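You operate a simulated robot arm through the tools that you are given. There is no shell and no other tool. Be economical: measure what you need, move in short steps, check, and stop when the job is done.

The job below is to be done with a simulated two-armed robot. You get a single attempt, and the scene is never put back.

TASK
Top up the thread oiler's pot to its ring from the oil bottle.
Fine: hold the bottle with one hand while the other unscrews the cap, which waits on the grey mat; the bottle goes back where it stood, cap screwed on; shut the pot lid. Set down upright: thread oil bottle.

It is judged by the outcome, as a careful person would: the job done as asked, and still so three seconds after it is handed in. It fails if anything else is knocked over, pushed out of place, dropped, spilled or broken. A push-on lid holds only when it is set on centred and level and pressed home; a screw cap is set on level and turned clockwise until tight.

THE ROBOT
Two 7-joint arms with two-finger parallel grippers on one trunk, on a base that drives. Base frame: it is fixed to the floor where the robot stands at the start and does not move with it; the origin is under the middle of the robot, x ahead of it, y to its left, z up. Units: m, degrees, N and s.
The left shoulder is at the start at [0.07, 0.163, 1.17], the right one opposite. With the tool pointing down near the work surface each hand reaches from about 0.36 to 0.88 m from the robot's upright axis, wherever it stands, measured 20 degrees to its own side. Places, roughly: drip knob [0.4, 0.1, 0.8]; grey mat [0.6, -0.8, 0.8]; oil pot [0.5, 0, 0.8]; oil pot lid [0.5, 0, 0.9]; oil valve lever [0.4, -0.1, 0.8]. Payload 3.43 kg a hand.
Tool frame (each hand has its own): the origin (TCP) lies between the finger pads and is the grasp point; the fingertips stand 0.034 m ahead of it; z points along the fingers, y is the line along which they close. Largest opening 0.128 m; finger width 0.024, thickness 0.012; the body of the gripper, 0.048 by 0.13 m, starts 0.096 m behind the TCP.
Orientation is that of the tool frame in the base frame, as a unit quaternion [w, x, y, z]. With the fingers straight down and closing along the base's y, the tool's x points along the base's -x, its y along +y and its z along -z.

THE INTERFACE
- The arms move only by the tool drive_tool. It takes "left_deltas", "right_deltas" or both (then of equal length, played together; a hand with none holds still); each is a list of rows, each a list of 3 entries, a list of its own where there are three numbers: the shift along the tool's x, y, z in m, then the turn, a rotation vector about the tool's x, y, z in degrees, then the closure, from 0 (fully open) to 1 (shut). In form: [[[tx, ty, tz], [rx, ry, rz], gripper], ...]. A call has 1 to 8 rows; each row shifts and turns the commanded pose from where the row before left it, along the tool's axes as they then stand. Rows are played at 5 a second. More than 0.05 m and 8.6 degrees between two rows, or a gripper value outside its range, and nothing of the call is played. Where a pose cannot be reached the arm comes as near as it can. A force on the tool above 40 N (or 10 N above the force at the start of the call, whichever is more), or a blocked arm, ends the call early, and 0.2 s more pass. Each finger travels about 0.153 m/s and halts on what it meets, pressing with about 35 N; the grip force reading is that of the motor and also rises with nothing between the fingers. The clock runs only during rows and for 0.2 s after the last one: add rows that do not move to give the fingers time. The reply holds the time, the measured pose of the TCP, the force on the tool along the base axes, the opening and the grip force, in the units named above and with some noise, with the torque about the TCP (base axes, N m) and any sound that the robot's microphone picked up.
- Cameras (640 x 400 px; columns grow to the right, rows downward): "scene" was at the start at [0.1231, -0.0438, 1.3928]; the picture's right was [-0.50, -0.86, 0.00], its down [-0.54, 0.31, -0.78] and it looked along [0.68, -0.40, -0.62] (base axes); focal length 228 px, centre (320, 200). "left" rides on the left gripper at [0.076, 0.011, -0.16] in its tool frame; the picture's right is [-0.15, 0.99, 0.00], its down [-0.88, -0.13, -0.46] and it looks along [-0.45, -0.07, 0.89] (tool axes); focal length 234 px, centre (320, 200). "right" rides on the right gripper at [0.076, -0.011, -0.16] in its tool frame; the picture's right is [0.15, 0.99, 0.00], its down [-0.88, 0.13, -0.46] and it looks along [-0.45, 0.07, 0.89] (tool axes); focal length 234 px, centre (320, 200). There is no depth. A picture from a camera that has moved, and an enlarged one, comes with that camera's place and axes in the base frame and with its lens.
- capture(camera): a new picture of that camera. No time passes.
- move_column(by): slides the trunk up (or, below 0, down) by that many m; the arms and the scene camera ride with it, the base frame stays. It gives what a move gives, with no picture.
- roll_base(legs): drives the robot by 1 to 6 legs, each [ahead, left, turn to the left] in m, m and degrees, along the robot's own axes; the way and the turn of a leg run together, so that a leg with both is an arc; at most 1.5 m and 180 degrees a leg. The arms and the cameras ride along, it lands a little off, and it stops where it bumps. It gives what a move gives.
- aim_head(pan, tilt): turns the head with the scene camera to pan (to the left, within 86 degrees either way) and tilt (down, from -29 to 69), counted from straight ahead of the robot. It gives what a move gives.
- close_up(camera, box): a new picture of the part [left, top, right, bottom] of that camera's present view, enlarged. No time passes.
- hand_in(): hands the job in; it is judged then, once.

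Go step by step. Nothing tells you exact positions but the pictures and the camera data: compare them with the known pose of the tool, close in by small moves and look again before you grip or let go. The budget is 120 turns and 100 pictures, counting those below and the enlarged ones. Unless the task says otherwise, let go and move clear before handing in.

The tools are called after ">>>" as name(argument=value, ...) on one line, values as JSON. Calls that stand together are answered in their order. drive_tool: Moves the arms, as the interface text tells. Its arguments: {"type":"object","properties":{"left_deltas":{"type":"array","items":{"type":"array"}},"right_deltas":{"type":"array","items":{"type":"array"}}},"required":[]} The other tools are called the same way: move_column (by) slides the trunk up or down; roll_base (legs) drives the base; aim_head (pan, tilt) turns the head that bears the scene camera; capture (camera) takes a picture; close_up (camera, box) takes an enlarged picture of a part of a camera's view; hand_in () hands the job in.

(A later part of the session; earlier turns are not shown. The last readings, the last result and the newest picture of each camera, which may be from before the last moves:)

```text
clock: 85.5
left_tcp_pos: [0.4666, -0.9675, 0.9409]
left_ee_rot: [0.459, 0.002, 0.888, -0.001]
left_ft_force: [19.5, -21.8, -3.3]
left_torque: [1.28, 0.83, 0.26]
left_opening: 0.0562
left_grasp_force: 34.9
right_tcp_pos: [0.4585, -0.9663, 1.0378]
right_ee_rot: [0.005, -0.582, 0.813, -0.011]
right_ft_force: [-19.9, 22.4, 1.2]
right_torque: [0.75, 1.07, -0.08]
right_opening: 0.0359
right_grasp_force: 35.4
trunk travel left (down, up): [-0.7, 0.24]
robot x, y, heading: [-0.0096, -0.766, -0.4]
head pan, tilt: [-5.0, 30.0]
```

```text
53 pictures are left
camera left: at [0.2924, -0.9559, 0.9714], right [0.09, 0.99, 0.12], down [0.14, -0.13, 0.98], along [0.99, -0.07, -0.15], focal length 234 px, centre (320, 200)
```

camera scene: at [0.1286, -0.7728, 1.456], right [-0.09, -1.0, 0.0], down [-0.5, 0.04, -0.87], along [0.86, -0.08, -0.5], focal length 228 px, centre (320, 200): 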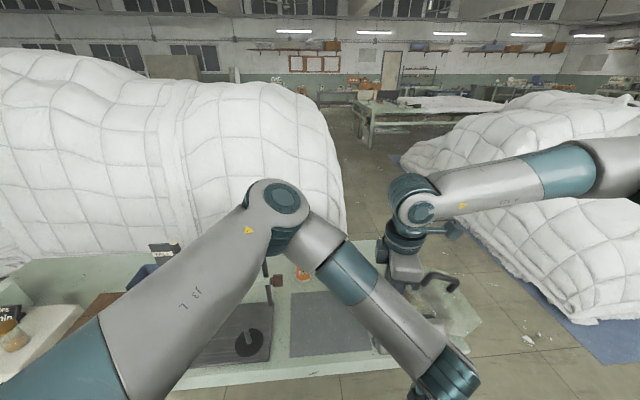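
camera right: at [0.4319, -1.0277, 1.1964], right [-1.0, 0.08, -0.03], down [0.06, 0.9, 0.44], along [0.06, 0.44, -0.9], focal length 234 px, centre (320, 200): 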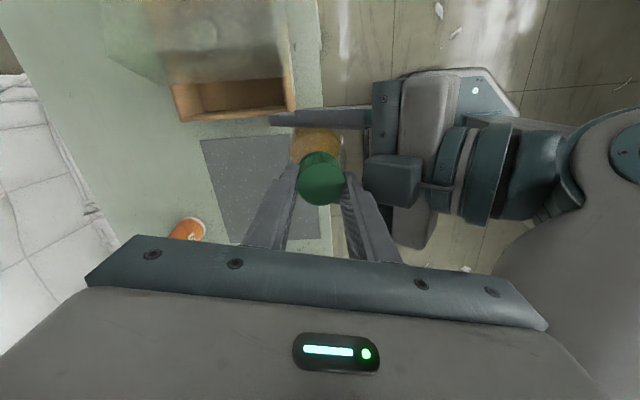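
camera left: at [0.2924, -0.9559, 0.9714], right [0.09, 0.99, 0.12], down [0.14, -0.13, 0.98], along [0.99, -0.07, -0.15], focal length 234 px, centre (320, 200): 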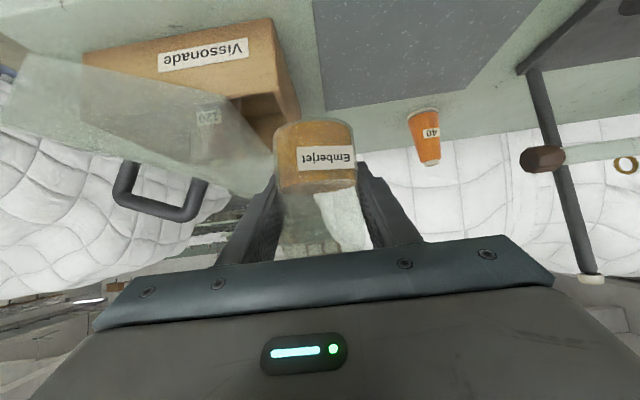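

Bottle is upright again. Releasing the cap, lifting clear and winding the wrist back.

>>> drive_tool(right_deltas=[[[0, 0, 0], [0, 0, 0], 0.5], [[0, 0, 0], [0, 0, 0], 0.45], [[0, 0, -0.03], [0, 0, 0], 0.45], [[0, 0, -0.03], [0, 0, 8.5], 0.45], [[0, 0, 0], [0, 0, 8.5], 0.45], [[0, 0, 0], [0, 0, 8.5], 0.45], [[0, 0, 0], [0, 0, 8.5], 0.45], [[0, 0, 0], [0, 0, 8.5], 0.45]])

>>> drive_tool(right_deltas=[[[0, 0, 0], [0, 0, 8.5], 0.45], [[0, 0, 0], [0, 0, 8.5], 0.45], [[0, 0, 0], [0, 0, 8.5], 0.45], [[0, 0, 0], [0, 0, 8.5], 0.45], [[0, 0, 0], [0, 0, 8.5], 0.45], [[0, 0, 0], [0, 0, 8.5], 0.45], [[0, 0, 0], [0, 0, 8.5], 0.45], [[0, 0, 0], [0, 0, 8.5], 0.45]])

>>> drive_tool(right_deltas=[[[0, 0, 0], [0, 0, 8.5], 0.45], [[0, 0, 0], [0, 0, 8.5], 0.45], [[0, 0, 0], [0, 0, 8.5], 0.45], [[0, 0, 0], [0, 0, 8.5], 0.45], [[0, 0, 0], [0, 0, 8.5], 0.45], [[0, 0, 0], [0, 0, 8.5], 0.45], [[0, 0, 0], [0, 0, 8.5], 0.45], [[0, 0, 0], [0, 0, 8.5], 0.45]])

>>> capture(camera="right")

```text
clock: 87.3
left_tcp_pos: [0.4675, -0.9676, 0.9406]
left_ee_rot: [0.459, 0.001, 0.888, 0.0]
left_ft_force: [0.5, 0.0, -1.6]
left_torque: [0.02, -0.04, 0.0]
left_opening: 0.0559
left_grasp_force: 34.9
right_tcp_pos: [0.4574, -0.9661, 1.0967]
right_ee_rot: [0.009, -0.246, 0.969, -0.01]
right_ft_force: [-0.2, -0.2, 0.0]
right_torque: [0.0, -0.01, 0.05]
right_opening: 0.0705
right_grasp_force: 0.0
trunk travel left (down, up): [-0.7, 0.24]
robot x, y, heading: [-0.0067, -0.7661, -0.2]
head pan, tilt: [-5.0, 30.0]
```

```text
clock: 89.1
left_tcp_pos: [0.4675, -0.9674, 0.9418]
left_ee_rot: [0.459, 0.001, 0.889, 0.0]
left_ft_force: [-0.1, 0.0, -1.0]
left_torque: [0.01, 0.0, -0.02]
left_opening: 0.0557
left_grasp_force: 34.7
right_tcp_pos: [0.4571, -0.9671, 1.0959]
right_ee_rot: [0.014, 0.337, 0.941, -0.004]
right_ft_force: [0.6, 0.2, 0.1]
right_torque: [-0.01, 0.02, 0.01]
right_opening: 0.0706
right_grasp_force: 0.0
trunk travel left (down, up): [-0.7, 0.24]
robot x, y, heading: [-0.0073, -0.7687, -0.0]
head pan, tilt: [-5.0, 30.0]
```

```text
clock: 90.9
left_tcp_pos: [0.4657, -0.9669, 0.9404]
left_ee_rot: [0.458, 0.001, 0.889, 0.0]
left_ft_force: [-0.1, 0.4, -1.8]
left_torque: [0.06, -0.03, -0.03]
left_opening: 0.0559
left_grasp_force: 35.0
right_tcp_pos: [0.4575, -0.9655, 1.0967]
right_ee_rot: [0.013, 0.806, 0.591, 0.005]
right_ft_force: [-0.4, -0.1, 0.3]
right_torque: [-0.01, 0.01, -0.02]
right_opening: 0.0703
right_grasp_force: 0.0
trunk travel left (down, up): [-0.7, 0.24]
robot x, y, heading: [-0.013, -0.7638, -0.2]
head pan, tilt: [-5.0, 30.0]
```

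```text
52 pictures are left
camera right: at [0.4658, -0.8869, 1.255], right [0.99, -0.16, 0.03], down [-0.15, -0.87, 0.47], along [-0.05, -0.46, -0.88], focal length 234 px, centre (320, 200)
```

right: 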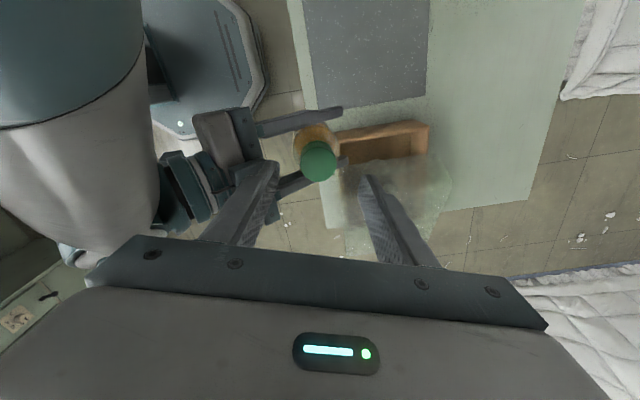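

>>> drive_tool(right_deltas=[[[0, 0, 0], [1.5, 0.4, 0], 0.45], [[0, 0, 0.03], [0, 0, 0], 0.5], [[0, 0, 0.029], [0, 0, 0], 0.5], [[0, 0, 0], [0, 0, 0], 0.6], [[0, 0, 0], [0, 0, 0], 0.7], [[0, 0, 0], [0, 0, 0], 0.9], [[0, 0, 0], [0, 0, 0], 1], [[0, 0, 0], [0, 0, 0], 1]])

>>> capture(camera="right")

```text
clock: 92.7
left_tcp_pos: [0.4665, -0.9668, 0.9407]
left_ee_rot: [0.459, 0.002, 0.889, 0.0]
left_ft_force: [5.9, -2.6, -1.6]
left_torque: [0.13, 0.11, 0.04]
left_opening: 0.0556
left_grasp_force: 35.1
right_tcp_pos: [0.4584, -0.9669, 1.0359]
right_ee_rot: [0.0, 0.806, 0.592, -0.001]
right_ft_force: [-5.1, 2.0, -0.1]
right_torque: [0.14, 0.37, -0.01]
right_opening: 0.0356
right_grasp_force: 35.1
trunk travel left (down, up): [-0.7, 0.24]
robot x, y, heading: [-0.0108, -0.7713, 0.0]
head pan, tilt: [-5.0, 30.0]
```

```text
51 pictures are left
camera right: at [0.4701, -0.8896, 1.1961], right [0.99, -0.16, 0.0], down [-0.14, -0.88, 0.46], along [-0.07, -0.45, -0.89], focal length 234 px, centre (320, 200)
```

right: 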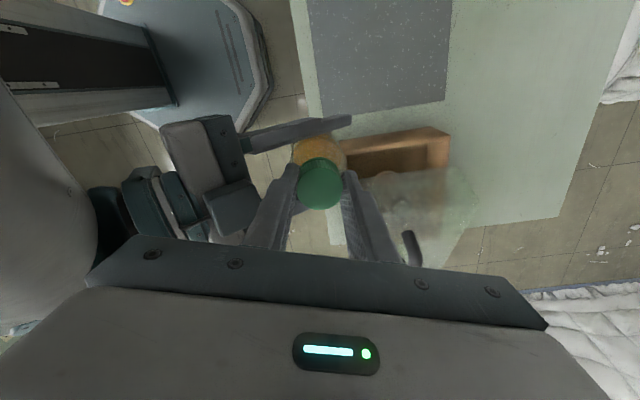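

Well centred this time. Continuing to unscrew.

>>> drive_tool(right_deltas=[[[0, 0, 0], [0, 0, -6], 1], [[0, 0, -0.0001], [0, 0, -8], 1], [[0, 0, -0.0001], [0, 0, -8], 1], [[0, 0, -0.0001], [0, 0, -8], 1], [[0, 0, -0.0001], [0, 0, -8], 1], [[0, 0, 0], [0, 0, 0], 1]])

```text
clock: 94.1
left_tcp_pos: [0.4666, -0.9675, 0.9404]
left_ee_rot: [0.458, 0.001, 0.889, 0.0]
left_ft_force: [0.7, 0.1, -1.9]
left_torque: [-0.01, -0.03, -0.01]
left_opening: 0.0555
left_grasp_force: 35.3
right_tcp_pos: [0.4574, -0.9649, 1.0379]
right_ee_rot: [0.001, 0.569, 0.823, 0.0]
right_ft_force: [0.4, 1.0, -0.4]
right_torque: [-0.01, -0.03, 0.01]
right_opening: 0.0358
right_grasp_force: 35.2
trunk travel left (down, up): [-0.7, 0.24]
robot x, y, heading: [-0.008, -0.7668, -0.0]
head pan, tilt: [-5.0, 30.0]
```

Forces have dropped to zero — the cap seems free. Lifting it gently to check.

>>> drive_tool(right_deltas=[[[0, 0, -0.004], [0, 0, 0], 1], [[0, 0, -0.006], [0, 0, 0], 1], [[0, 0, -0.02], [0, 0, 0], 1], [[0, 0, -0.04], [0, 0, 0], 1], [[0, 0, 0], [0, 0, 0], 1]])

>>> capture(camera="right")

```text
clock: 95.3
left_tcp_pos: [0.4673, -0.967, 0.9399]
left_ee_rot: [0.459, 0.0, 0.888, 0.001]
left_ft_force: [0.1, 0.0, -1.7]
left_torque: [-0.01, -0.01, -0.01]
left_opening: 0.0555
left_grasp_force: 35.0
right_tcp_pos: [0.4584, -0.9668, 1.1079]
right_ee_rot: [-0.001, 0.57, 0.822, -0.001]
right_ft_force: [0.5, -0.6, 0.0]
right_torque: [-0.01, 0.01, 0.0]
right_opening: 0.0359
right_grasp_force: 34.9
trunk travel left (down, up): [-0.7, 0.24]
robot x, y, heading: [-0.0114, -0.7695, -0.1]
head pan, tilt: [-5.0, 30.0]
```

```text
50 pictures are left
camera right: at [0.4213, -0.8987, 1.2674], right [0.87, 0.49, 0.0], down [0.43, -0.78, 0.46], along [0.22, -0.4, -0.89], focal length 234 px, centre (320, 200)
```

right: 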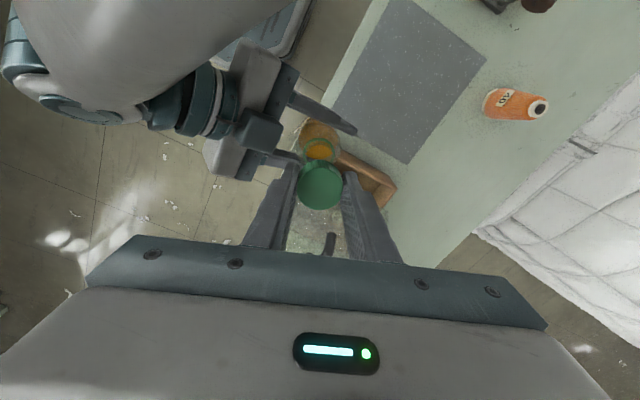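

The cap is off and the bottle is open and upright. I'll shift the base left so the right hand can reach the grey mat with the cap.

>>> roll_base(legs=[[0, 0.18, 0]])

>>> drive_tool(left_deltas=[[[0, 0.02, 0], [0, 0, 0], 1], [[0, 0.03, 0], [0, 0, 0], 1], [[0, 0.03, 0], [0, 0, 0], 1], [[0, 0.02, 0], [0, 0, 0], 1], [[0, 0, 0], [0, 0, 0], 1]])

>>> aim_head(pan=-20, tilt=45)

>>> capture(camera="scene")

```text
clock: 96.8
left_tcp_pos: [0.4666, -0.7857, 0.9402]
left_ee_rot: [0.459, 0.001, 0.888, 0.001]
left_ft_force: [-0.5, 0.0, -0.9]
left_torque: [-0.01, -0.02, 0.02]
left_opening: 0.0557
left_grasp_force: 35.1
right_tcp_pos: [0.458, -0.7858, 1.1091]
right_ee_rot: [0.0, 0.57, 0.822, 0.0]
right_ft_force: [0.5, -0.7, -0.8]
right_torque: [-0.03, 0.04, -0.01]
right_opening: 0.0358
right_grasp_force: 35.2
trunk travel left (down, up): [-0.7, 0.24]
robot x, y, heading: [-0.0099, -0.586, 0.0]
head pan, tilt: [-5.0, 30.0]
```

```text
clock: 98.0
left_tcp_pos: [0.4682, -0.6865, 0.9405]
left_ee_rot: [0.459, 0.002, 0.889, -0.001]
left_ft_force: [0.2, 0.4, -2.5]
left_torque: [0.04, -0.03, 0.0]
left_opening: 0.0554
left_grasp_force: 35.3
right_tcp_pos: [0.4575, -0.7853, 1.109]
right_ee_rot: [0.001, 0.569, 0.822, -0.001]
right_ft_force: [-0.3, -0.4, 0.3]
right_torque: [-0.01, 0.01, 0.01]
right_opening: 0.0355
right_grasp_force: 34.6
trunk travel left (down, up): [-0.7, 0.24]
robot x, y, heading: [-0.0094, -0.5863, 0.1]
head pan, tilt: [-5.0, 30.0]
```

```text
clock: 98.8
left_tcp_pos: [0.4677, -0.6862, 0.9422]
left_ee_rot: [0.458, 0.001, 0.889, 0.0]
left_ft_force: [-0.3, 0.0, -2.0]
left_torque: [0.02, -0.01, -0.01]
left_opening: 0.0556
left_grasp_force: 35.8
right_tcp_pos: [0.4587, -0.7855, 1.1085]
right_ee_rot: [0.001, 0.569, 0.822, 0.0]
right_ft_force: [-0.4, 0.1, 0.3]
right_torque: [0.0, -0.02, 0.0]
right_opening: 0.0356
right_grasp_force: 35.0
trunk travel left (down, up): [-0.7, 0.24]
robot x, y, heading: [-0.0069, -0.5877, -0.2]
head pan, tilt: [-20.0, 45.0]
```

```text
49 pictures are left
camera scene: at [0.1165, -0.6152, 1.4332], right [-0.34, -0.94, 0.0], down [-0.66, 0.24, -0.71], along [0.66, -0.24, -0.71], focal length 228 px, centre (320, 200)
```

scene: 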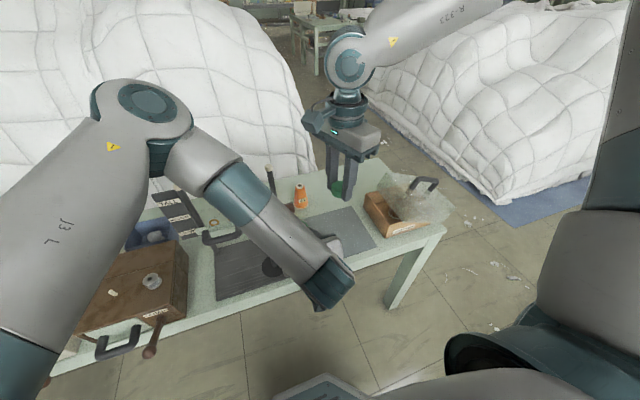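

>>> drive_tool(right_deltas=[[[-0.0362, 0.0156, 0], [0, 0, 0], 1], [[-0.0362, 0.0156, 0], [0, 0, 0], 1], [[-0.0362, 0.0156, 0], [0, 0, 0], 1], [[0, 0, 0.045], [0, 0, 0], 1], [[0, 0, 0.045], [0, 0, 0], 1], [[0, 0, 0.045], [0, 0, 0], 1], [[0, 0, 0.045], [0, 0, 0], 1], [[0, 0, 0.045], [0, 0, 0], 1]])

>>> capture(camera="right")

```text
clock: 100.6
left_tcp_pos: [0.4696, -0.6851, 0.9406]
left_ee_rot: [0.459, 0.0, 0.888, 0.001]
left_ft_force: [-0.1, -0.2, -1.6]
left_torque: [0.0, -0.03, 0.01]
left_opening: 0.0556
left_grasp_force: 34.6
right_tcp_pos: [0.5394, -0.8704, 0.8823]
right_ee_rot: [0.0, 0.569, 0.822, 0.0]
right_ft_force: [0.7, -0.2, -0.3]
right_torque: [0.02, 0.02, 0.01]
right_opening: 0.0356
right_grasp_force: 34.9
trunk travel left (down, up): [-0.7, 0.24]
robot x, y, heading: [-0.0084, -0.587, -0.2]
head pan, tilt: [-20.0, 45.0]
```

```text
48 pictures are left
camera right: at [0.504, -0.8031, 1.0419], right [0.87, 0.49, 0.0], down [0.43, -0.78, 0.46], along [0.22, -0.4, -0.89], focal length 234 px, centre (320, 200)
```

right: 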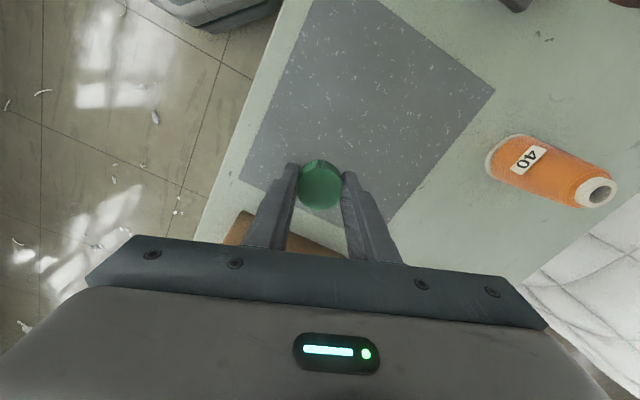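

>>> drive_tool(right_deltas=[[[0, 0, 0.04], [0, 0, 0], 1], [[0, 0, 0.025], [0, 0, 0], 1], [[0, 0, 0.008], [0, 0, 0], 1], [[0, 0, 0], [0, 0, 0], 1]])

>>> drive_tool(right_deltas=[[[0, 0, 0.003], [0, 0, 0], 1], [[0, 0, 0.003], [0, 0, 0], 1], [[0, 0, 0], [0, 0, 0], 1]])

```text
clock: 101.6
left_tcp_pos: [0.4683, -0.6854, 0.9405]
left_ee_rot: [0.459, 0.002, 0.888, -0.001]
left_ft_force: [0.3, -0.6, -2.4]
left_torque: [-0.03, -0.02, 0.02]
left_opening: 0.0557
left_grasp_force: 34.7
right_tcp_pos: [0.5296, -0.8853, 0.8328]
right_ee_rot: [0.0, 0.569, 0.823, -0.001]
right_ft_force: [-0.4, -0.7, -0.1]
right_torque: [0.01, 0.02, 0.01]
right_opening: 0.0359
right_grasp_force: 35.0
right hand out of reach, approached as far as the arm can: row 1, 2, 3
trunk travel left (down, up): [-0.7, 0.24]
robot x, y, heading: [-0.0081, -0.5914, -0.2]
head pan, tilt: [-20.0, 45.0]
```

```text
clock: 102.4
left_tcp_pos: [0.4676, -0.6868, 0.9417]
left_ee_rot: [0.458, 0.002, 0.889, -0.001]
left_ft_force: [-0.5, 0.1, -2.0]
left_torque: [0.04, 0.0, 0.0]
left_opening: 0.0556
left_grasp_force: 34.9
right_tcp_pos: [0.5278, -0.8877, 0.8314]
right_ee_rot: [0.0, 0.569, 0.822, 0.001]
right_ft_force: [-0.5, -0.3, 0.6]
right_torque: [0.0, -0.02, 0.05]
right_opening: 0.0356
right_grasp_force: 34.9
right hand out of reach, approached as far as the arm can: row 2
trunk travel left (down, up): [-0.7, 0.24]
robot x, y, heading: [-0.0091, -0.5903, -0.1]
head pan, tilt: [-20.0, 45.0]
```

The arm bottoms out here, so I'll use the trunk for the last centimetres.

>>> move_column(by=-0.022)

>>> capture(camera="right")

>>> close_up(camera="scene", box=[300, 150, 440, 260])

```text
clock: 103.1
left_tcp_pos: [0.4662, -0.6856, 0.9194]
left_ee_rot: [0.458, 0.001, 0.889, 0.0]
left_ft_force: [-0.4, -0.7, -1.3]
left_torque: [0.02, -0.03, 0.01]
left_opening: 0.0556
left_grasp_force: 35.3
right_tcp_pos: [0.5285, -0.8859, 0.8105]
right_ee_rot: [0.001, 0.569, 0.822, -0.001]
right_ft_force: [0.6, 0.9, -0.2]
right_torque: [0.0, -0.04, 0.02]
right_opening: 0.0356
right_grasp_force: 34.7
trunk travel left (down, up): [-0.678, 0.262]
robot x, y, heading: [-0.0065, -0.5874, -0.2]
head pan, tilt: [-20.0, 45.0]
```

```text
47 pictures are left
camera right: at [0.491, -0.8188, 0.9698], right [0.87, 0.49, 0.0], down [0.43, -0.78, 0.46], along [0.22, -0.4, -0.89], focal length 234 px, centre (320, 200)
```

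right: 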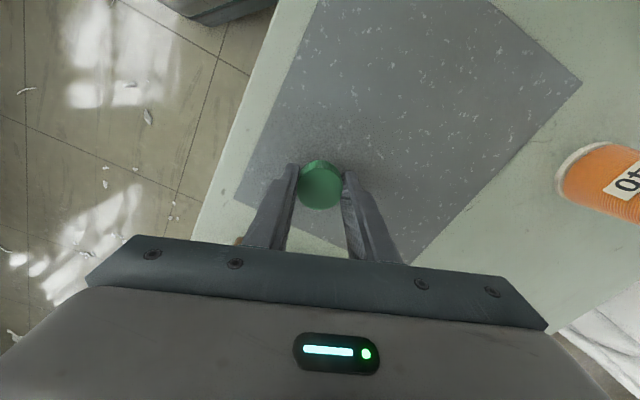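

```text
3.64 times, centred on (370, 205) of scene
camera zoom: at [0.1161, -0.6152, 1.4112], right [-0.34, -0.94, 0.0], down [-0.66, 0.24, -0.71], along [0.66, -0.24, -0.71], focal length 830 px, centre (138, 182)
```

zoom: 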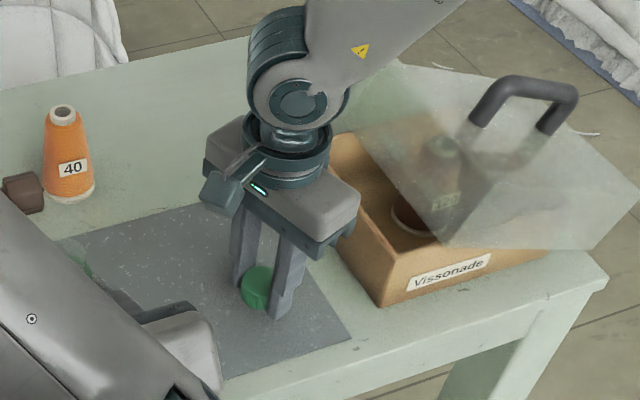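

The cap is nearly on the mat. I also notice the glass hood of the "Vissonade" box has shifted — my left hand must have pushed it; I'll restore it after setting down the cap.

>>> move_column(by=-0.006)

>>> close_up(camera="scene", box=[330, 190, 400, 240])

```text
clock: 103.7
left_tcp_pos: [0.4676, -0.6855, 0.9144]
left_ee_rot: [0.458, 0.0, 0.889, 0.001]
left_ft_force: [0.9, 0.7, -2.4]
left_torque: [-0.03, 0.0, -0.01]
left_opening: 0.0556
left_grasp_force: 35.1
right_tcp_pos: [0.5278, -0.8873, 0.8044]
right_ee_rot: [0.0, 0.57, 0.822, 0.001]
right_ft_force: [0.2, 0.2, 0.1]
right_torque: [0.01, 0.01, -0.02]
right_opening: 0.0357
right_grasp_force: 35.3
trunk travel left (down, up): [-0.672, 0.268]
robot x, y, heading: [-0.0133, -0.5854, -0.1]
head pan, tilt: [-20.0, 45.0]
```

```text
8.00 times, centred on (365, 215) of scene
camera zoom: at [0.1162, -0.6153, 1.4052], right [-0.34, -0.94, 0.0], down [-0.66, 0.24, -0.71], along [0.66, -0.24, -0.71], focal length 1827 px, centre (-40, 80)
```

zoom: 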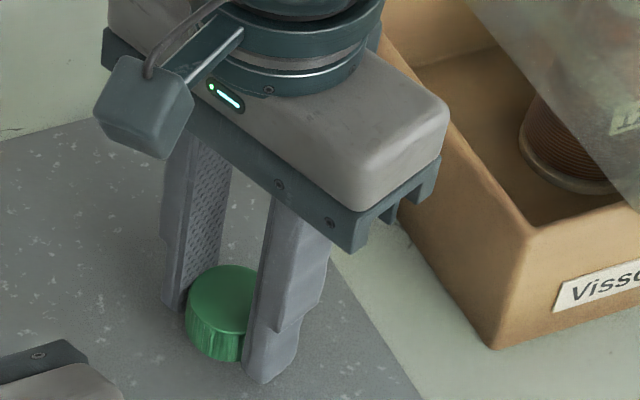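

>>> move_column(by=-0.004)

>>> drive_tool(right_deltas=[[[0, 0, 0], [0, 0, 0], 0.8], [[0, 0, 0], [0, 0, 0], 0.6], [[0, 0, 0], [0, 0, 0], 0.45], [[0, 0, 0], [0, 0, 0], 0.45]])

>>> capture(camera="right")

```text
clock: 104.2
left_tcp_pos: [0.4682, -0.6869, 0.9099]
left_ee_rot: [0.459, 0.001, 0.889, 0.0]
left_ft_force: [0.2, -0.6, -2.0]
left_torque: [-0.01, -0.02, 0.0]
left_opening: 0.0557
left_grasp_force: 35.3
right_tcp_pos: [0.5283, -0.8874, 0.8003]
right_ee_rot: [-0.001, 0.57, 0.822, 0.0]
right_ft_force: [0.5, 0.2, 0.6]
right_torque: [-0.02, 0.0, 0.0]
right_opening: 0.0357
right_grasp_force: 35.1
trunk travel left (down, up): [-0.668, 0.272]
robot x, y, heading: [-0.0089, -0.5881, 0.2]
head pan, tilt: [-20.0, 45.0]
```

```text
clock: 105.2
left_tcp_pos: [0.4688, -0.6869, 0.9092]
left_ee_rot: [0.458, 0.002, 0.889, -0.001]
left_ft_force: [-0.2, 0.5, -1.4]
left_torque: [-0.04, -0.03, 0.0]
left_opening: 0.0555
left_grasp_force: 34.6
right_tcp_pos: [0.5284, -0.8854, 0.801]
right_ee_rot: [0.0, 0.569, 0.822, 0.0]
right_ft_force: [-0.8, -0.3, 0.2]
right_torque: [0.03, -0.02, 0.03]
right_opening: 0.0704
right_grasp_force: 0.1
trunk travel left (down, up): [-0.668, 0.272]
robot x, y, heading: [-0.0075, -0.5853, 0.2]
head pan, tilt: [-20.0, 45.0]
```

```text
44 pictures are left
camera right: at [0.4912, -0.8189, 0.9597], right [0.87, 0.49, 0.0], down [0.43, -0.78, 0.46], along [0.22, -0.4, -0.89], focal length 234 px, centre (320, 200)
```

right: 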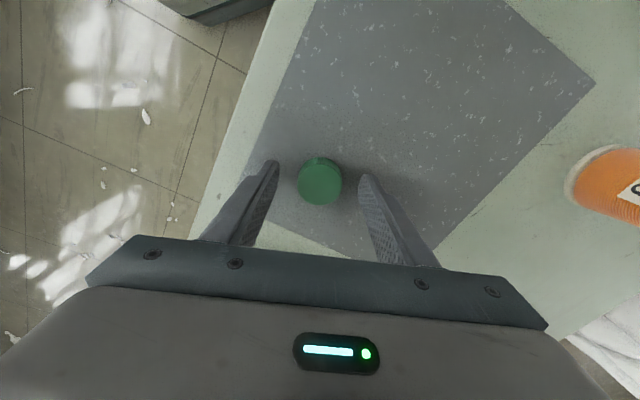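

The cap rests on the mat at about [0.528, -0.886]. Lifting the right hand and examining the box hood.

>>> drive_tool(right_deltas=[[[0, 0, -0.03], [0, 0, 0], 0.45], [[0, 0, -0.045], [0, 0, 0], 0.45], [[0, 0, -0.045], [0, 0, 0], 0.45], [[0, 0, -0.045], [0, 0, 0], 0.45], [[0, 0, -0.045], [0, 0, 0], 0.45], [[0, 0, -0.045], [0, 0, 0], 0.45]])

>>> aim_head(pan=-40, tilt=35)

>>> capture(camera="scene")

>>> capture(camera="right")

```text
clock: 106.6
left_tcp_pos: [0.4678, -0.6852, 0.9103]
left_ee_rot: [0.459, 0.0, 0.888, 0.001]
left_ft_force: [-0.2, 0.6, -1.8]
left_torque: [0.02, -0.03, -0.01]
left_opening: 0.0556
left_grasp_force: 34.9
right_tcp_pos: [0.5284, -0.886, 1.0572]
right_ee_rot: [0.001, 0.569, 0.822, 0.0]
right_ft_force: [0.6, -1.0, 0.4]
right_torque: [0.02, 0.0, -0.01]
right_opening: 0.0705
right_grasp_force: 0.0
trunk travel left (down, up): [-0.668, 0.272]
robot x, y, heading: [-0.007, -0.5862, -0.1]
head pan, tilt: [-20.0, 45.0]
```

```text
clock: 107.4
left_tcp_pos: [0.4674, -0.6863, 0.9101]
left_ee_rot: [0.458, 0.002, 0.889, 0.0]
left_ft_force: [-0.4, 0.0, -0.9]
left_torque: [0.03, -0.03, -0.01]
left_opening: 0.0555
left_grasp_force: 34.9
right_tcp_pos: [0.5303, -0.8873, 1.0549]
right_ee_rot: [-0.001, 0.569, 0.822, 0.0]
right_ft_force: [-0.2, -0.2, 0.8]
right_torque: [0.04, 0.01, -0.03]
right_opening: 0.0705
right_grasp_force: 0.1
trunk travel left (down, up): [-0.668, 0.272]
robot x, y, heading: [-0.0088, -0.585, 0.0]
head pan, tilt: [-40.0, 35.0]
```

```text
43 pictures are left
camera scene: at [0.1077, -0.6441, 1.4159], right [-0.64, -0.77, 0.0], down [-0.44, 0.37, -0.82], along [0.63, -0.53, -0.57], focal length 228 px, centre (320, 200)
```

scene: 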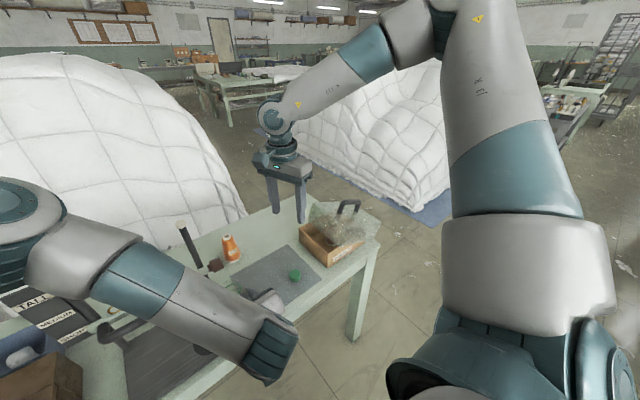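

```text
42 pictures are left
camera right: at [0.4926, -0.819, 1.2146], right [0.87, 0.49, 0.0], down [0.43, -0.78, 0.46], along [0.22, -0.4, -0.89], focal length 234 px, centre (320, 200)
```

right: 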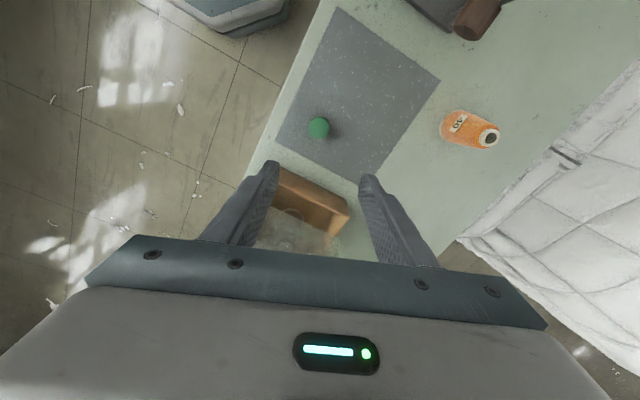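

>>> close_up(camera="scene", box=[270, 180, 400, 290])

```text
3.64 times, centred on (335, 235) of scene
camera zoom: at [0.1077, -0.6441, 1.4159], right [-0.64, -0.77, 0.0], down [-0.44, 0.37, -0.82], along [0.63, -0.53, -0.57], focal length 830 px, centre (266, 73)
```

zoom: 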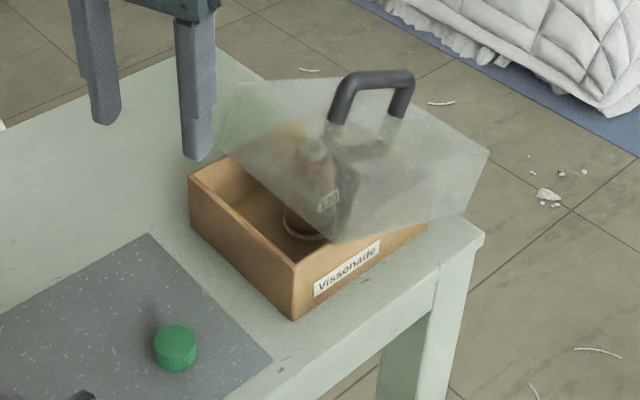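

The hood has slid about 7 cm toward -y and tilted. It originally sat centred on the box (handle centre ≈ [0.58, -1.105]). I'll move right to reach its handle and look from above.

>>> drive_tool(right_deltas=[[[0, 0, -0.04], [0, 0, 0], 0.45], [[0, 0, -0.04], [0, 0, 0], 0.45], [[0, 0, -0.03], [0, 0, 0], 0.45]])

>>> roll_base(legs=[[0, -0.15, 0]])

>>> capture(camera="right")

>>> aim_head(pan=-40, tilt=45)

>>> capture(camera="scene")

```text
clock: 108.2
left_tcp_pos: [0.4672, -0.6862, 0.9098]
left_ee_rot: [0.459, 0.002, 0.889, -0.001]
left_ft_force: [-0.5, -0.4, -1.1]
left_torque: [-0.01, -0.03, 0.0]
left_opening: 0.0555
left_grasp_force: 35.1
right_tcp_pos: [0.5293, -0.8856, 1.1664]
right_ee_rot: [-0.001, 0.57, 0.822, 0.0]
right_ft_force: [-0.8, -0.4, 0.4]
right_torque: [-0.02, -0.01, 0.0]
right_opening: 0.0707
right_grasp_force: 0.0
trunk travel left (down, up): [-0.668, 0.272]
robot x, y, heading: [-0.0094, -0.5866, 0.1]
head pan, tilt: [-40.0, 35.0]
```

```text
clock: 109.6
left_tcp_pos: [0.4678, -0.8331, 0.9091]
left_ee_rot: [0.459, 0.0, 0.889, 0.001]
left_ft_force: [0.5, 0.9, -1.5]
left_torque: [0.01, 0.0, -0.02]
left_opening: 0.0556
left_grasp_force: 35.3
right_tcp_pos: [0.53, -1.0334, 1.1666]
right_ee_rot: [0.001, 0.568, 0.823, -0.001]
right_ft_force: [-0.3, 0.2, 0.5]
right_torque: [-0.02, 0.0, -0.01]
right_opening: 0.0704
right_grasp_force: 0.1
trunk travel left (down, up): [-0.668, 0.272]
robot x, y, heading: [-0.0095, -0.7351, -0.1]
head pan, tilt: [-40.0, 35.0]
```

```text
40 pictures are left
camera right: at [0.4921, -0.9659, 1.3253], right [0.87, 0.49, 0.0], down [0.43, -0.78, 0.46], along [0.22, -0.4, -0.89], focal length 234 px, centre (320, 200)
```

right: 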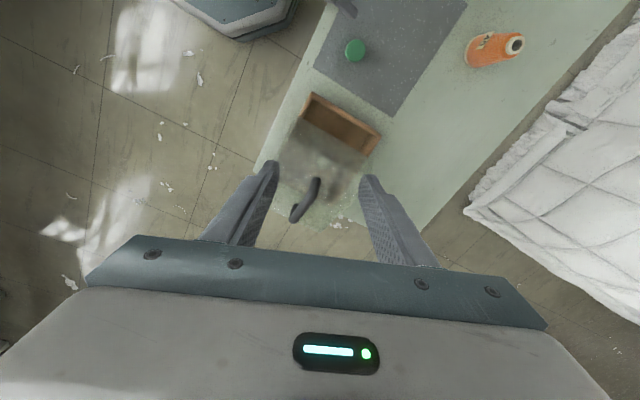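

```text
clock: 110.3
left_tcp_pos: [0.4678, -0.835, 0.9095]
left_ee_rot: [0.458, 0.001, 0.889, 0.001]
left_ft_force: [-0.3, -0.5, -1.5]
left_torque: [-0.03, -0.04, 0.0]
left_opening: 0.0555
left_grasp_force: 35.2
right_tcp_pos: [0.529, -1.035, 1.1656]
right_ee_rot: [0.0, 0.569, 0.822, 0.0]
right_ft_force: [0.1, -0.2, -0.2]
right_torque: [0.03, 0.0, -0.02]
right_opening: 0.0703
right_grasp_force: 0.3
trunk travel left (down, up): [-0.668, 0.272]
robot x, y, heading: [-0.0081, -0.7363, 0.2]
head pan, tilt: [-40.0, 45.0]
```

```text
39 pictures are left
camera scene: at [0.1023, -0.7895, 1.4011], right [-0.64, -0.77, 0.0], down [-0.54, 0.45, -0.71], along [0.54, -0.45, -0.71], focal length 228 px, centre (320, 200)
```

scene: 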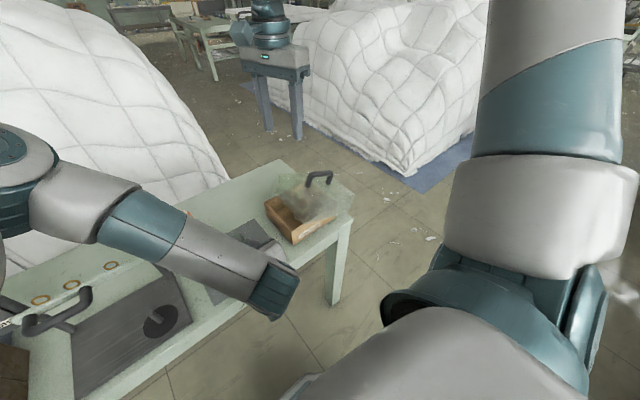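

>>> close_up(camera="scene", box=[245, 155, 365, 255])

>>> close_up(camera="right", box=[240, 80, 400, 230])

```text
4.00 times, centred on (305, 205) of scene
camera zoom: at [0.1023, -0.7895, 1.4011], right [-0.64, -0.77, 0.0], down [-0.54, 0.45, -0.71], along [0.54, -0.45, -0.71], focal length 914 px, centre (380, 180)
```

zoom: 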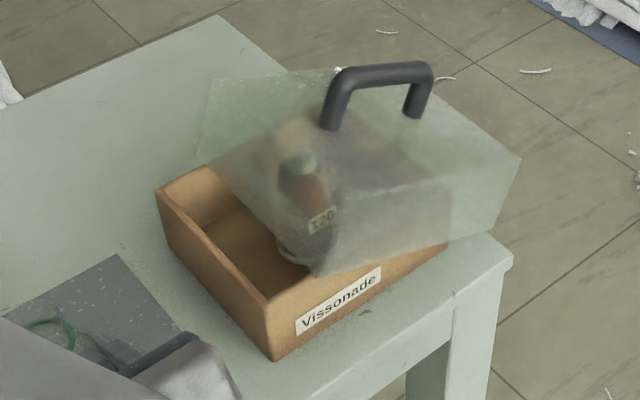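

```text
2.67 times, centred on (320, 155) of right
camera zoom: at [0.4922, -0.9677, 1.3249], right [0.87, 0.49, 0.0], down [0.43, -0.78, 0.46], along [0.22, -0.4, -0.89], focal length 624 px, centre (320, 320)
```

zoom: 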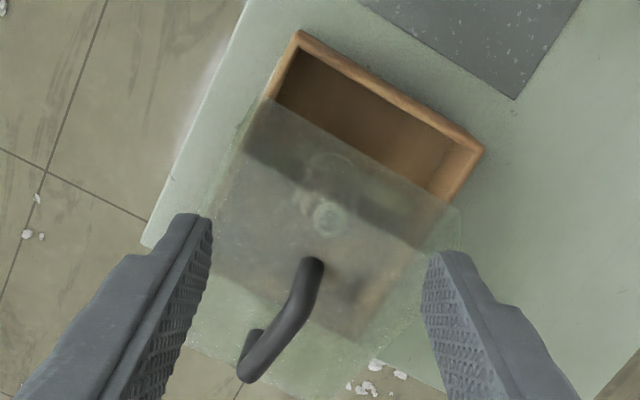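

Handle feet are at about [0.577,-1.13,0.875] and [0.567,-1.215,0.854]; the hood tilts roughly 14° toward -y. I'll align the right hand over the handle with the same tilt.

>>> drive_tool(right_deltas=[[[-0.0394, -0.0034, 0], [0, 0, 0], 0.45], [[-0.0394, -0.0034, 0], [0, 0, 0], 0.45], [[-0.0394, -0.0034, 0], [0, 0, 0], 0.45], [[-0.0394, -0.0034, 0], [0, 0, 0], 0.45], [[0, 0, 0], [0, 0, 8], 0.45], [[0, 0, 0], [0, 0, 8], 0.45], [[0, 0, 0], [0, 0, 4.6], 0.45], [[0, 0, 0.04], [0, 7, 0], 0.45]])

>>> drive_tool(right_deltas=[[[0, 0, 0.04], [0, 7, 0], 0.45], [[0, 0, 0.03], [0, 0, 0], 0.45], [[0, 0, 0], [0, 0, 0], 0.45]])

>>> capture(camera="right")

>>> close_up(camera="scene", box=[245, 125, 365, 225])

```text
clock: 112.1
left_tcp_pos: [0.469, -0.836, 0.9079]
left_ee_rot: [0.458, 0.001, 0.889, 0.003]
left_ft_force: [-0.8, -0.1, -1.4]
left_torque: [0.04, -0.04, 0.01]
left_opening: 0.0556
left_grasp_force: 34.9
right_tcp_pos: [0.5739, -1.1899, 1.124]
right_ee_rot: [-0.043, 0.706, 0.706, 0.043]
right_ft_force: [0.9, 0.5, -0.8]
right_torque: [0.07, -0.02, 0.02]
right_opening: 0.0702
right_grasp_force: 0.0
trunk travel left (down, up): [-0.668, 0.272]
robot x, y, heading: [-0.0091, -0.7381, 0.1]
head pan, tilt: [-40.0, 45.0]
```

```text
clock: 112.9
left_tcp_pos: [0.4669, -0.8338, 0.9102]
left_ee_rot: [0.459, 0.001, 0.888, 0.001]
left_ft_force: [0.2, 0.0, -1.4]
left_torque: [0.03, -0.04, -0.02]
left_opening: 0.0556
left_grasp_force: 35.2
right_tcp_pos: [0.5709, -1.1742, 1.0563]
right_ee_rot: [-0.085, 0.702, 0.702, 0.087]
right_ft_force: [-0.8, -0.4, 0.7]
right_torque: [-0.02, 0.01, 0.02]
right_opening: 0.0705
right_grasp_force: 0.1
trunk travel left (down, up): [-0.668, 0.272]
robot x, y, heading: [-0.0091, -0.7355, 0.1]
head pan, tilt: [-40.0, 45.0]
```

```text
36 pictures are left
camera right: at [0.5601, -1.1383, 1.2302], right [0.99, 0.14, 0.04], down [0.13, -0.96, 0.23], along [0.07, -0.22, -0.97], focal length 234 px, centre (320, 200)
```

right: 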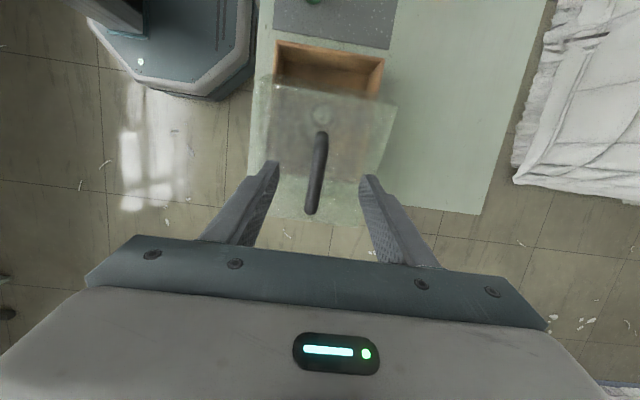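

```text
4.00 times, centred on (305, 175) of scene
camera zoom: at [0.1014, -0.7879, 1.4013], right [-0.64, -0.77, 0.0], down [-0.54, 0.45, -0.71], along [0.54, -0.45, -0.71], focal length 914 px, centre (380, 300)
```

zoom: 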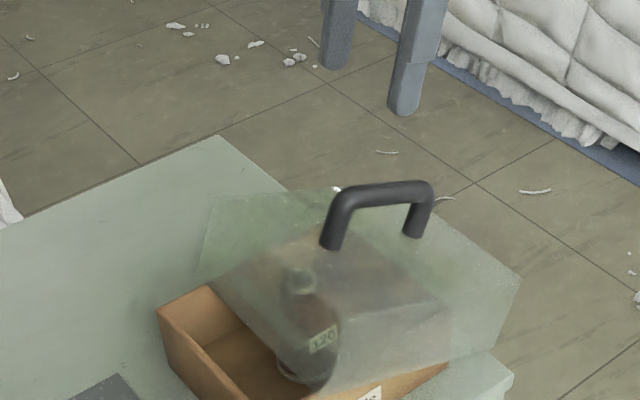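

Well aligned over the handle bar. Lowering and gripping it.

>>> drive_tool(right_deltas=[[[-0.0082, 0, 0.033], [0, 0, 0], 0.45], [[-0.0082, 0, 0.033], [0, 0, 0], 0.45], [[-0.0082, 0, 0.033], [0, 0, 0], 0.45], [[-0.0085, 0, 0.034], [0, 0, 0], 0.45], [[0, 0, 0], [0, 0, 0], 0.45]])

>>> close_up(camera="scene", box=[245, 125, 365, 225])

```text
clock: 114.1
left_tcp_pos: [0.4677, -0.8341, 0.9094]
left_ee_rot: [0.459, 0.001, 0.889, 0.0]
left_ft_force: [-0.7, -0.5, -1.1]
left_torque: [0.03, 0.0, 0.01]
left_opening: 0.0557
left_grasp_force: 34.8
right_tcp_pos: [0.5727, -1.1749, 0.9208]
right_ee_rot: [-0.085, 0.701, 0.703, 0.086]
right_ft_force: [-0.5, 0.3, -0.2]
right_torque: [0.0, 0.01, 0.01]
right_opening: 0.0705
right_grasp_force: 0.0
trunk travel left (down, up): [-0.668, 0.272]
robot x, y, heading: [-0.0107, -0.7322, -0.1]
head pan, tilt: [-40.0, 45.0]
```

```text
4.00 times, centred on (305, 175) of scene
camera zoom: at [0.1015, -0.7885, 1.4012], right [-0.64, -0.77, 0.0], down [-0.54, 0.45, -0.71], along [0.54, -0.45, -0.71], focal length 914 px, centre (380, 300)
```

zoom: 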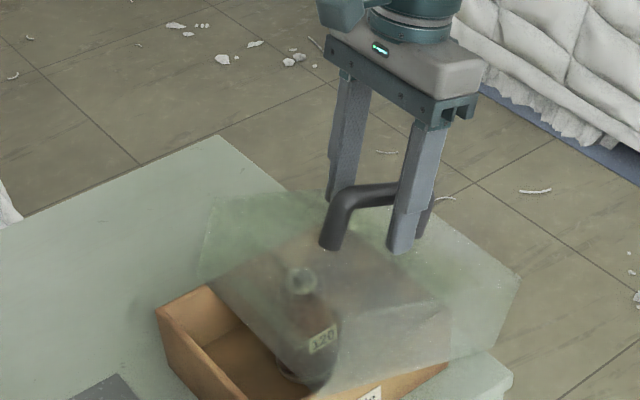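

>>> drive_tool(right_deltas=[[[0, 0, 0], [0, 0, 0], 0.6], [[0, 0, 0], [0, 0, 0], 0.75], [[0, 0, 0], [0, 0, 0], 0.9], [[0, 0, 0], [0, 0, 0], 1], [[0, 0, 0], [0, 0, 0], 1]])

>>> drive_tool(right_deltas=[[[0.0024, 0, -0.0097], [0, 0, 0], 1], [[0.0048, 0, -0.0194], [0, 0, 0], 1], [[0, 0, 0], [0, 0, 0], 1]])

>>> close_up(camera="scene", box=[245, 125, 365, 225])

```text
clock: 115.3
left_tcp_pos: [0.4676, -0.8345, 0.9098]
left_ee_rot: [0.458, -0.001, 0.889, 0.002]
left_ft_force: [-0.2, 0.2, -1.0]
left_torque: [0.03, -0.02, -0.02]
left_opening: 0.0556
left_grasp_force: 35.2
right_tcp_pos: [0.5727, -1.1754, 0.9198]
right_ee_rot: [-0.086, 0.701, 0.702, 0.086]
right_ft_force: [-0.5, -1.5, -0.2]
right_torque: [-0.19, 0.05, -0.06]
right_opening: 0.0191
right_grasp_force: 35.0
trunk travel left (down, up): [-0.668, 0.272]
robot x, y, heading: [-0.0074, -0.7383, 0.1]
head pan, tilt: [-40.0, 45.0]
```

```text
clock: 116.1
left_tcp_pos: [0.4692, -0.8357, 0.9092]
left_ee_rot: [0.459, 0.001, 0.889, 0.001]
left_ft_force: [0.5, 0.5, -1.1]
left_torque: [-0.01, 0.01, -0.01]
left_opening: 0.0556
left_grasp_force: 35.1
right_tcp_pos: [0.5741, -1.1759, 0.9489]
right_ee_rot: [-0.088, 0.701, 0.703, 0.086]
right_ft_force: [0.6, 0.5, -3.5]
right_torque: [-0.02, 0.02, 0.0]
right_opening: 0.0192
right_grasp_force: 34.8
trunk travel left (down, up): [-0.668, 0.272]
robot x, y, heading: [-0.0097, -0.7397, -0.3]
head pan, tilt: [-40.0, 45.0]
```

```text
4.00 times, centred on (305, 175) of scene
camera zoom: at [0.103, -0.7893, 1.401], right [-0.64, -0.77, 0.0], down [-0.54, 0.46, -0.71], along [0.54, -0.45, -0.71], focal length 914 px, centre (380, 300)
```

zoom: 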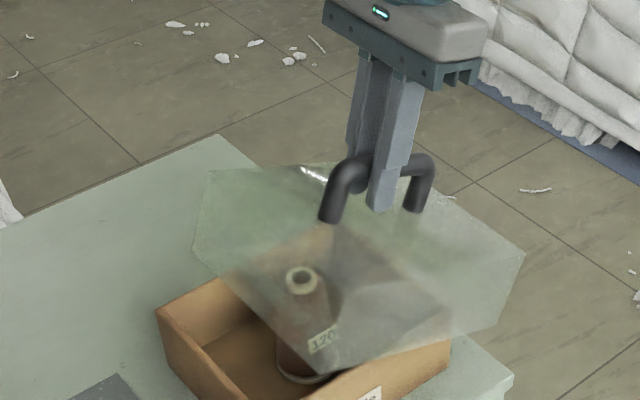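

The hood is held (3.5 N). Lifting slightly more and levelling it.

>>> drive_tool(right_deltas=[[[0.0048, 0, -0.0194], [0, 0, 0], 1], [[0, 0, 0], [0, -7, 0], 1], [[0, 0, 0], [0, -7, 0], 1], [[0, 0, 0], [0, 0, 0], 1]])

>>> close_up(camera="scene", box=[235, 105, 375, 225])

>>> capture(camera="right")

```text
clock: 117.1
left_tcp_pos: [0.4681, -0.8341, 0.9093]
left_ee_rot: [0.458, 0.0, 0.889, 0.001]
left_ft_force: [0.0, -0.6, -1.9]
left_torque: [0.03, 0.01, 0.0]
left_opening: 0.0559
left_grasp_force: 35.0
right_tcp_pos: [0.5718, -1.1747, 0.9698]
right_ee_rot: [0.0, 0.706, 0.708, 0.001]
right_ft_force: [-0.6, 2.8, 5.8]
right_torque: [1.11, -0.02, 0.01]
right_opening: 0.0195
right_grasp_force: 35.0
trunk travel left (down, up): [-0.668, 0.272]
robot x, y, heading: [-0.0102, -0.7351, -0.0]
head pan, tilt: [-40.0, 45.0]
```

```text
3.33 times, centred on (305, 165) of scene
camera zoom: at [0.1015, -0.789, 1.4013], right [-0.64, -0.77, 0.0], down [-0.54, 0.45, -0.71], along [0.54, -0.45, -0.71], focal length 761 px, centre (370, 317)
```

zoom: 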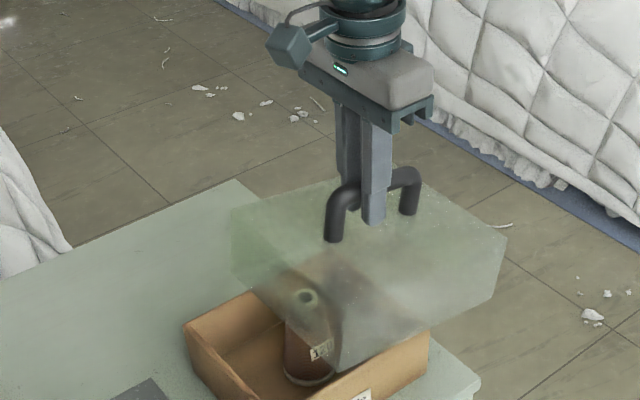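

```text
31 pictures are left
camera right: at [0.5605, -1.0976, 1.1298], right [0.99, 0.15, 0.0], down [0.13, -0.88, 0.46], along [0.07, -0.45, -0.89], focal length 234 px, centre (320, 200)
```

right: 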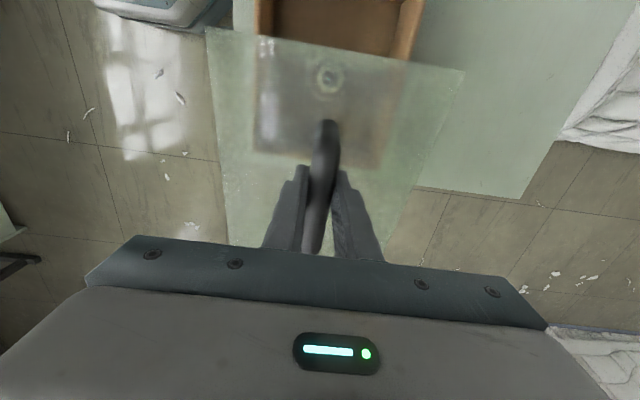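

The hood's lower edge is touching something inside. Lifting higher to free it.

>>> drive_tool(right_deltas=[[[0, 0, -0.02], [0, 0, 0], 1], [[0, 0, -0.03], [0, 0, 0], 1], [[0, 0, -0.02], [0, 0, 0], 1], [[0, 0, 0], [0, 0, 0], 1]])

>>> close_up(camera="scene", box=[215, 85, 375, 225])

```text
clock: 118.1
left_tcp_pos: [0.4676, -0.8344, 0.9092]
left_ee_rot: [0.459, 0.001, 0.889, 0.001]
left_ft_force: [0.5, 0.8, -0.9]
left_torque: [0.02, -0.05, 0.0]
left_opening: 0.0555
left_grasp_force: 35.4
right_tcp_pos: [0.5731, -1.1748, 1.0407]
right_ee_rot: [0.0, 0.707, 0.708, 0.0]
right_ft_force: [-0.1, -0.7, -2.6]
right_torque: [0.05, -0.01, 0.0]
right_opening: 0.0191
right_grasp_force: 35.5
trunk travel left (down, up): [-0.668, 0.272]
robot x, y, heading: [-0.013, -0.737, -0.2]
head pan, tilt: [-40.0, 45.0]
```

```text
2.86 times, centred on (295, 155) of scene
camera zoom: at [0.1026, -0.7891, 1.4011], right [-0.64, -0.77, 0.0], down [-0.54, 0.45, -0.71], along [0.54, -0.45, -0.71], focal length 652 px, centre (391, 329)
```

zoom: 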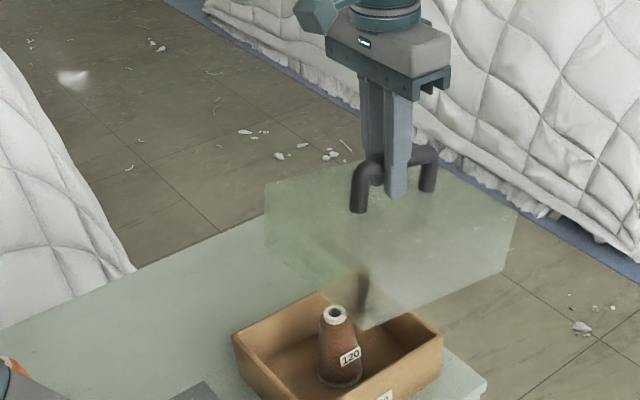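

The hood is free and the thread cone inside is upright where it was. The hood still tilts about 10°, so I'll level it further and bring it over the box centre.

>>> drive_tool(right_deltas=[[[0.02, 0, 0], [0, -5, 0], 1], [[0.02, 0, 0], [0, -5, 0], 1], [[0.02, 0, 0], [0, 0, 0], 1], [[0, 0, 0], [0, 0, 0], 1]])

>>> close_up(camera="scene", box=[215, 85, 375, 225])

```text
clock: 119.1
left_tcp_pos: [0.4689, -0.8345, 0.91]
left_ee_rot: [0.459, 0.0, 0.889, 0.001]
left_ft_force: [-0.2, 0.7, -0.6]
left_torque: [0.0, -0.02, 0.0]
left_opening: 0.0552
left_grasp_force: 35.3
right_tcp_pos: [0.5732, -1.114, 1.0348]
right_ee_rot: [0.063, 0.704, 0.705, -0.063]
right_ft_force: [0.0, 0.1, -1.7]
right_torque: [0.04, 0.02, 0.01]
right_opening: 0.0192
right_grasp_force: 35.0
trunk travel left (down, up): [-0.668, 0.272]
robot x, y, heading: [-0.012, -0.736, -0.1]
head pan, tilt: [-40.0, 45.0]
```

```text
2.86 times, centred on (295, 155) of scene
camera zoom: at [0.1024, -0.7886, 1.4011], right [-0.64, -0.77, 0.0], down [-0.54, 0.45, -0.71], along [0.54, -0.45, -0.71], focal length 652 px, centre (391, 329)
```

zoom: 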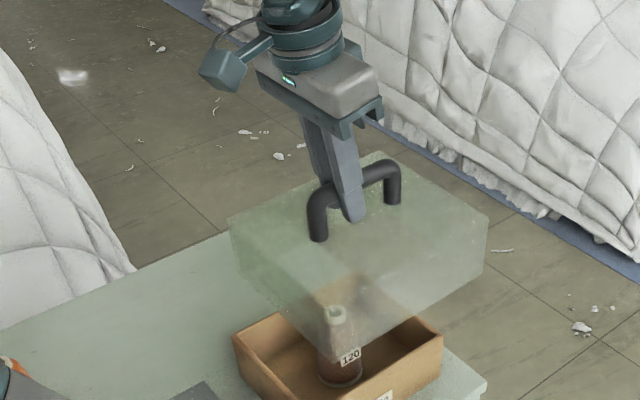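

>>> drive_tool(right_deltas=[[[0.0295, 0.002, -0.0053], [0, -1.5, 0], 1], [[0.0045, 0, 0.0246], [0, 0, 0], 1], [[0.0045, 0, 0.0246], [0, 0, 0], 1], [[0, 0, 0], [0, 0, 0], 1]])

>>> close_up(camera="scene", box=[235, 125, 365, 255])

>>> capture(camera="right")

```text
clock: 120.1
left_tcp_pos: [0.4691, -0.8347, 0.9097]
left_ee_rot: [0.459, 0.0, 0.889, 0.001]
left_ft_force: [-0.5, 0.8, -0.9]
left_torque: [0.01, -0.04, 0.01]
left_opening: 0.0557
left_grasp_force: 35.1
right_tcp_pos: [0.573, -1.0851, 0.9839]
right_ee_rot: [0.071, 0.703, 0.704, -0.071]
right_ft_force: [0.8, 0.3, -2.0]
right_torque: [0.02, 0.0, 0.04]
right_opening: 0.0195
right_grasp_force: 34.8
trunk travel left (down, up): [-0.668, 0.272]
robot x, y, heading: [-0.0087, -0.7342, -0.1]
head pan, tilt: [-40.0, 45.0]
```

```text
3.08 times, centred on (300, 190) of scene
camera zoom: at [0.1021, -0.7884, 1.4012], right [-0.64, -0.77, 0.0], down [-0.54, 0.45, -0.71], along [0.54, -0.45, -0.71], focal length 703 px, centre (382, 231)
```

zoom: 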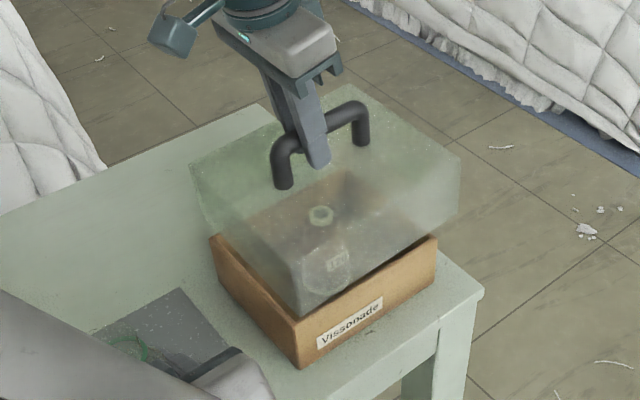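

```text
27 pictures are left
camera right: at [0.5625, -0.9785, 1.1254], right [0.99, 0.14, -0.03], down [0.13, -0.77, 0.62], along [0.07, -0.62, -0.78], focal length 234 px, centre (320, 200)
```

right: 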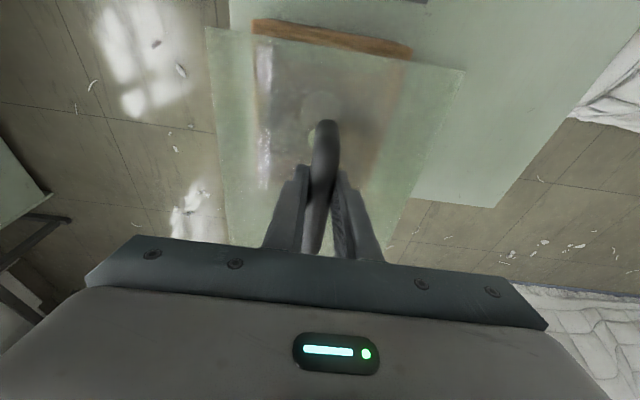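

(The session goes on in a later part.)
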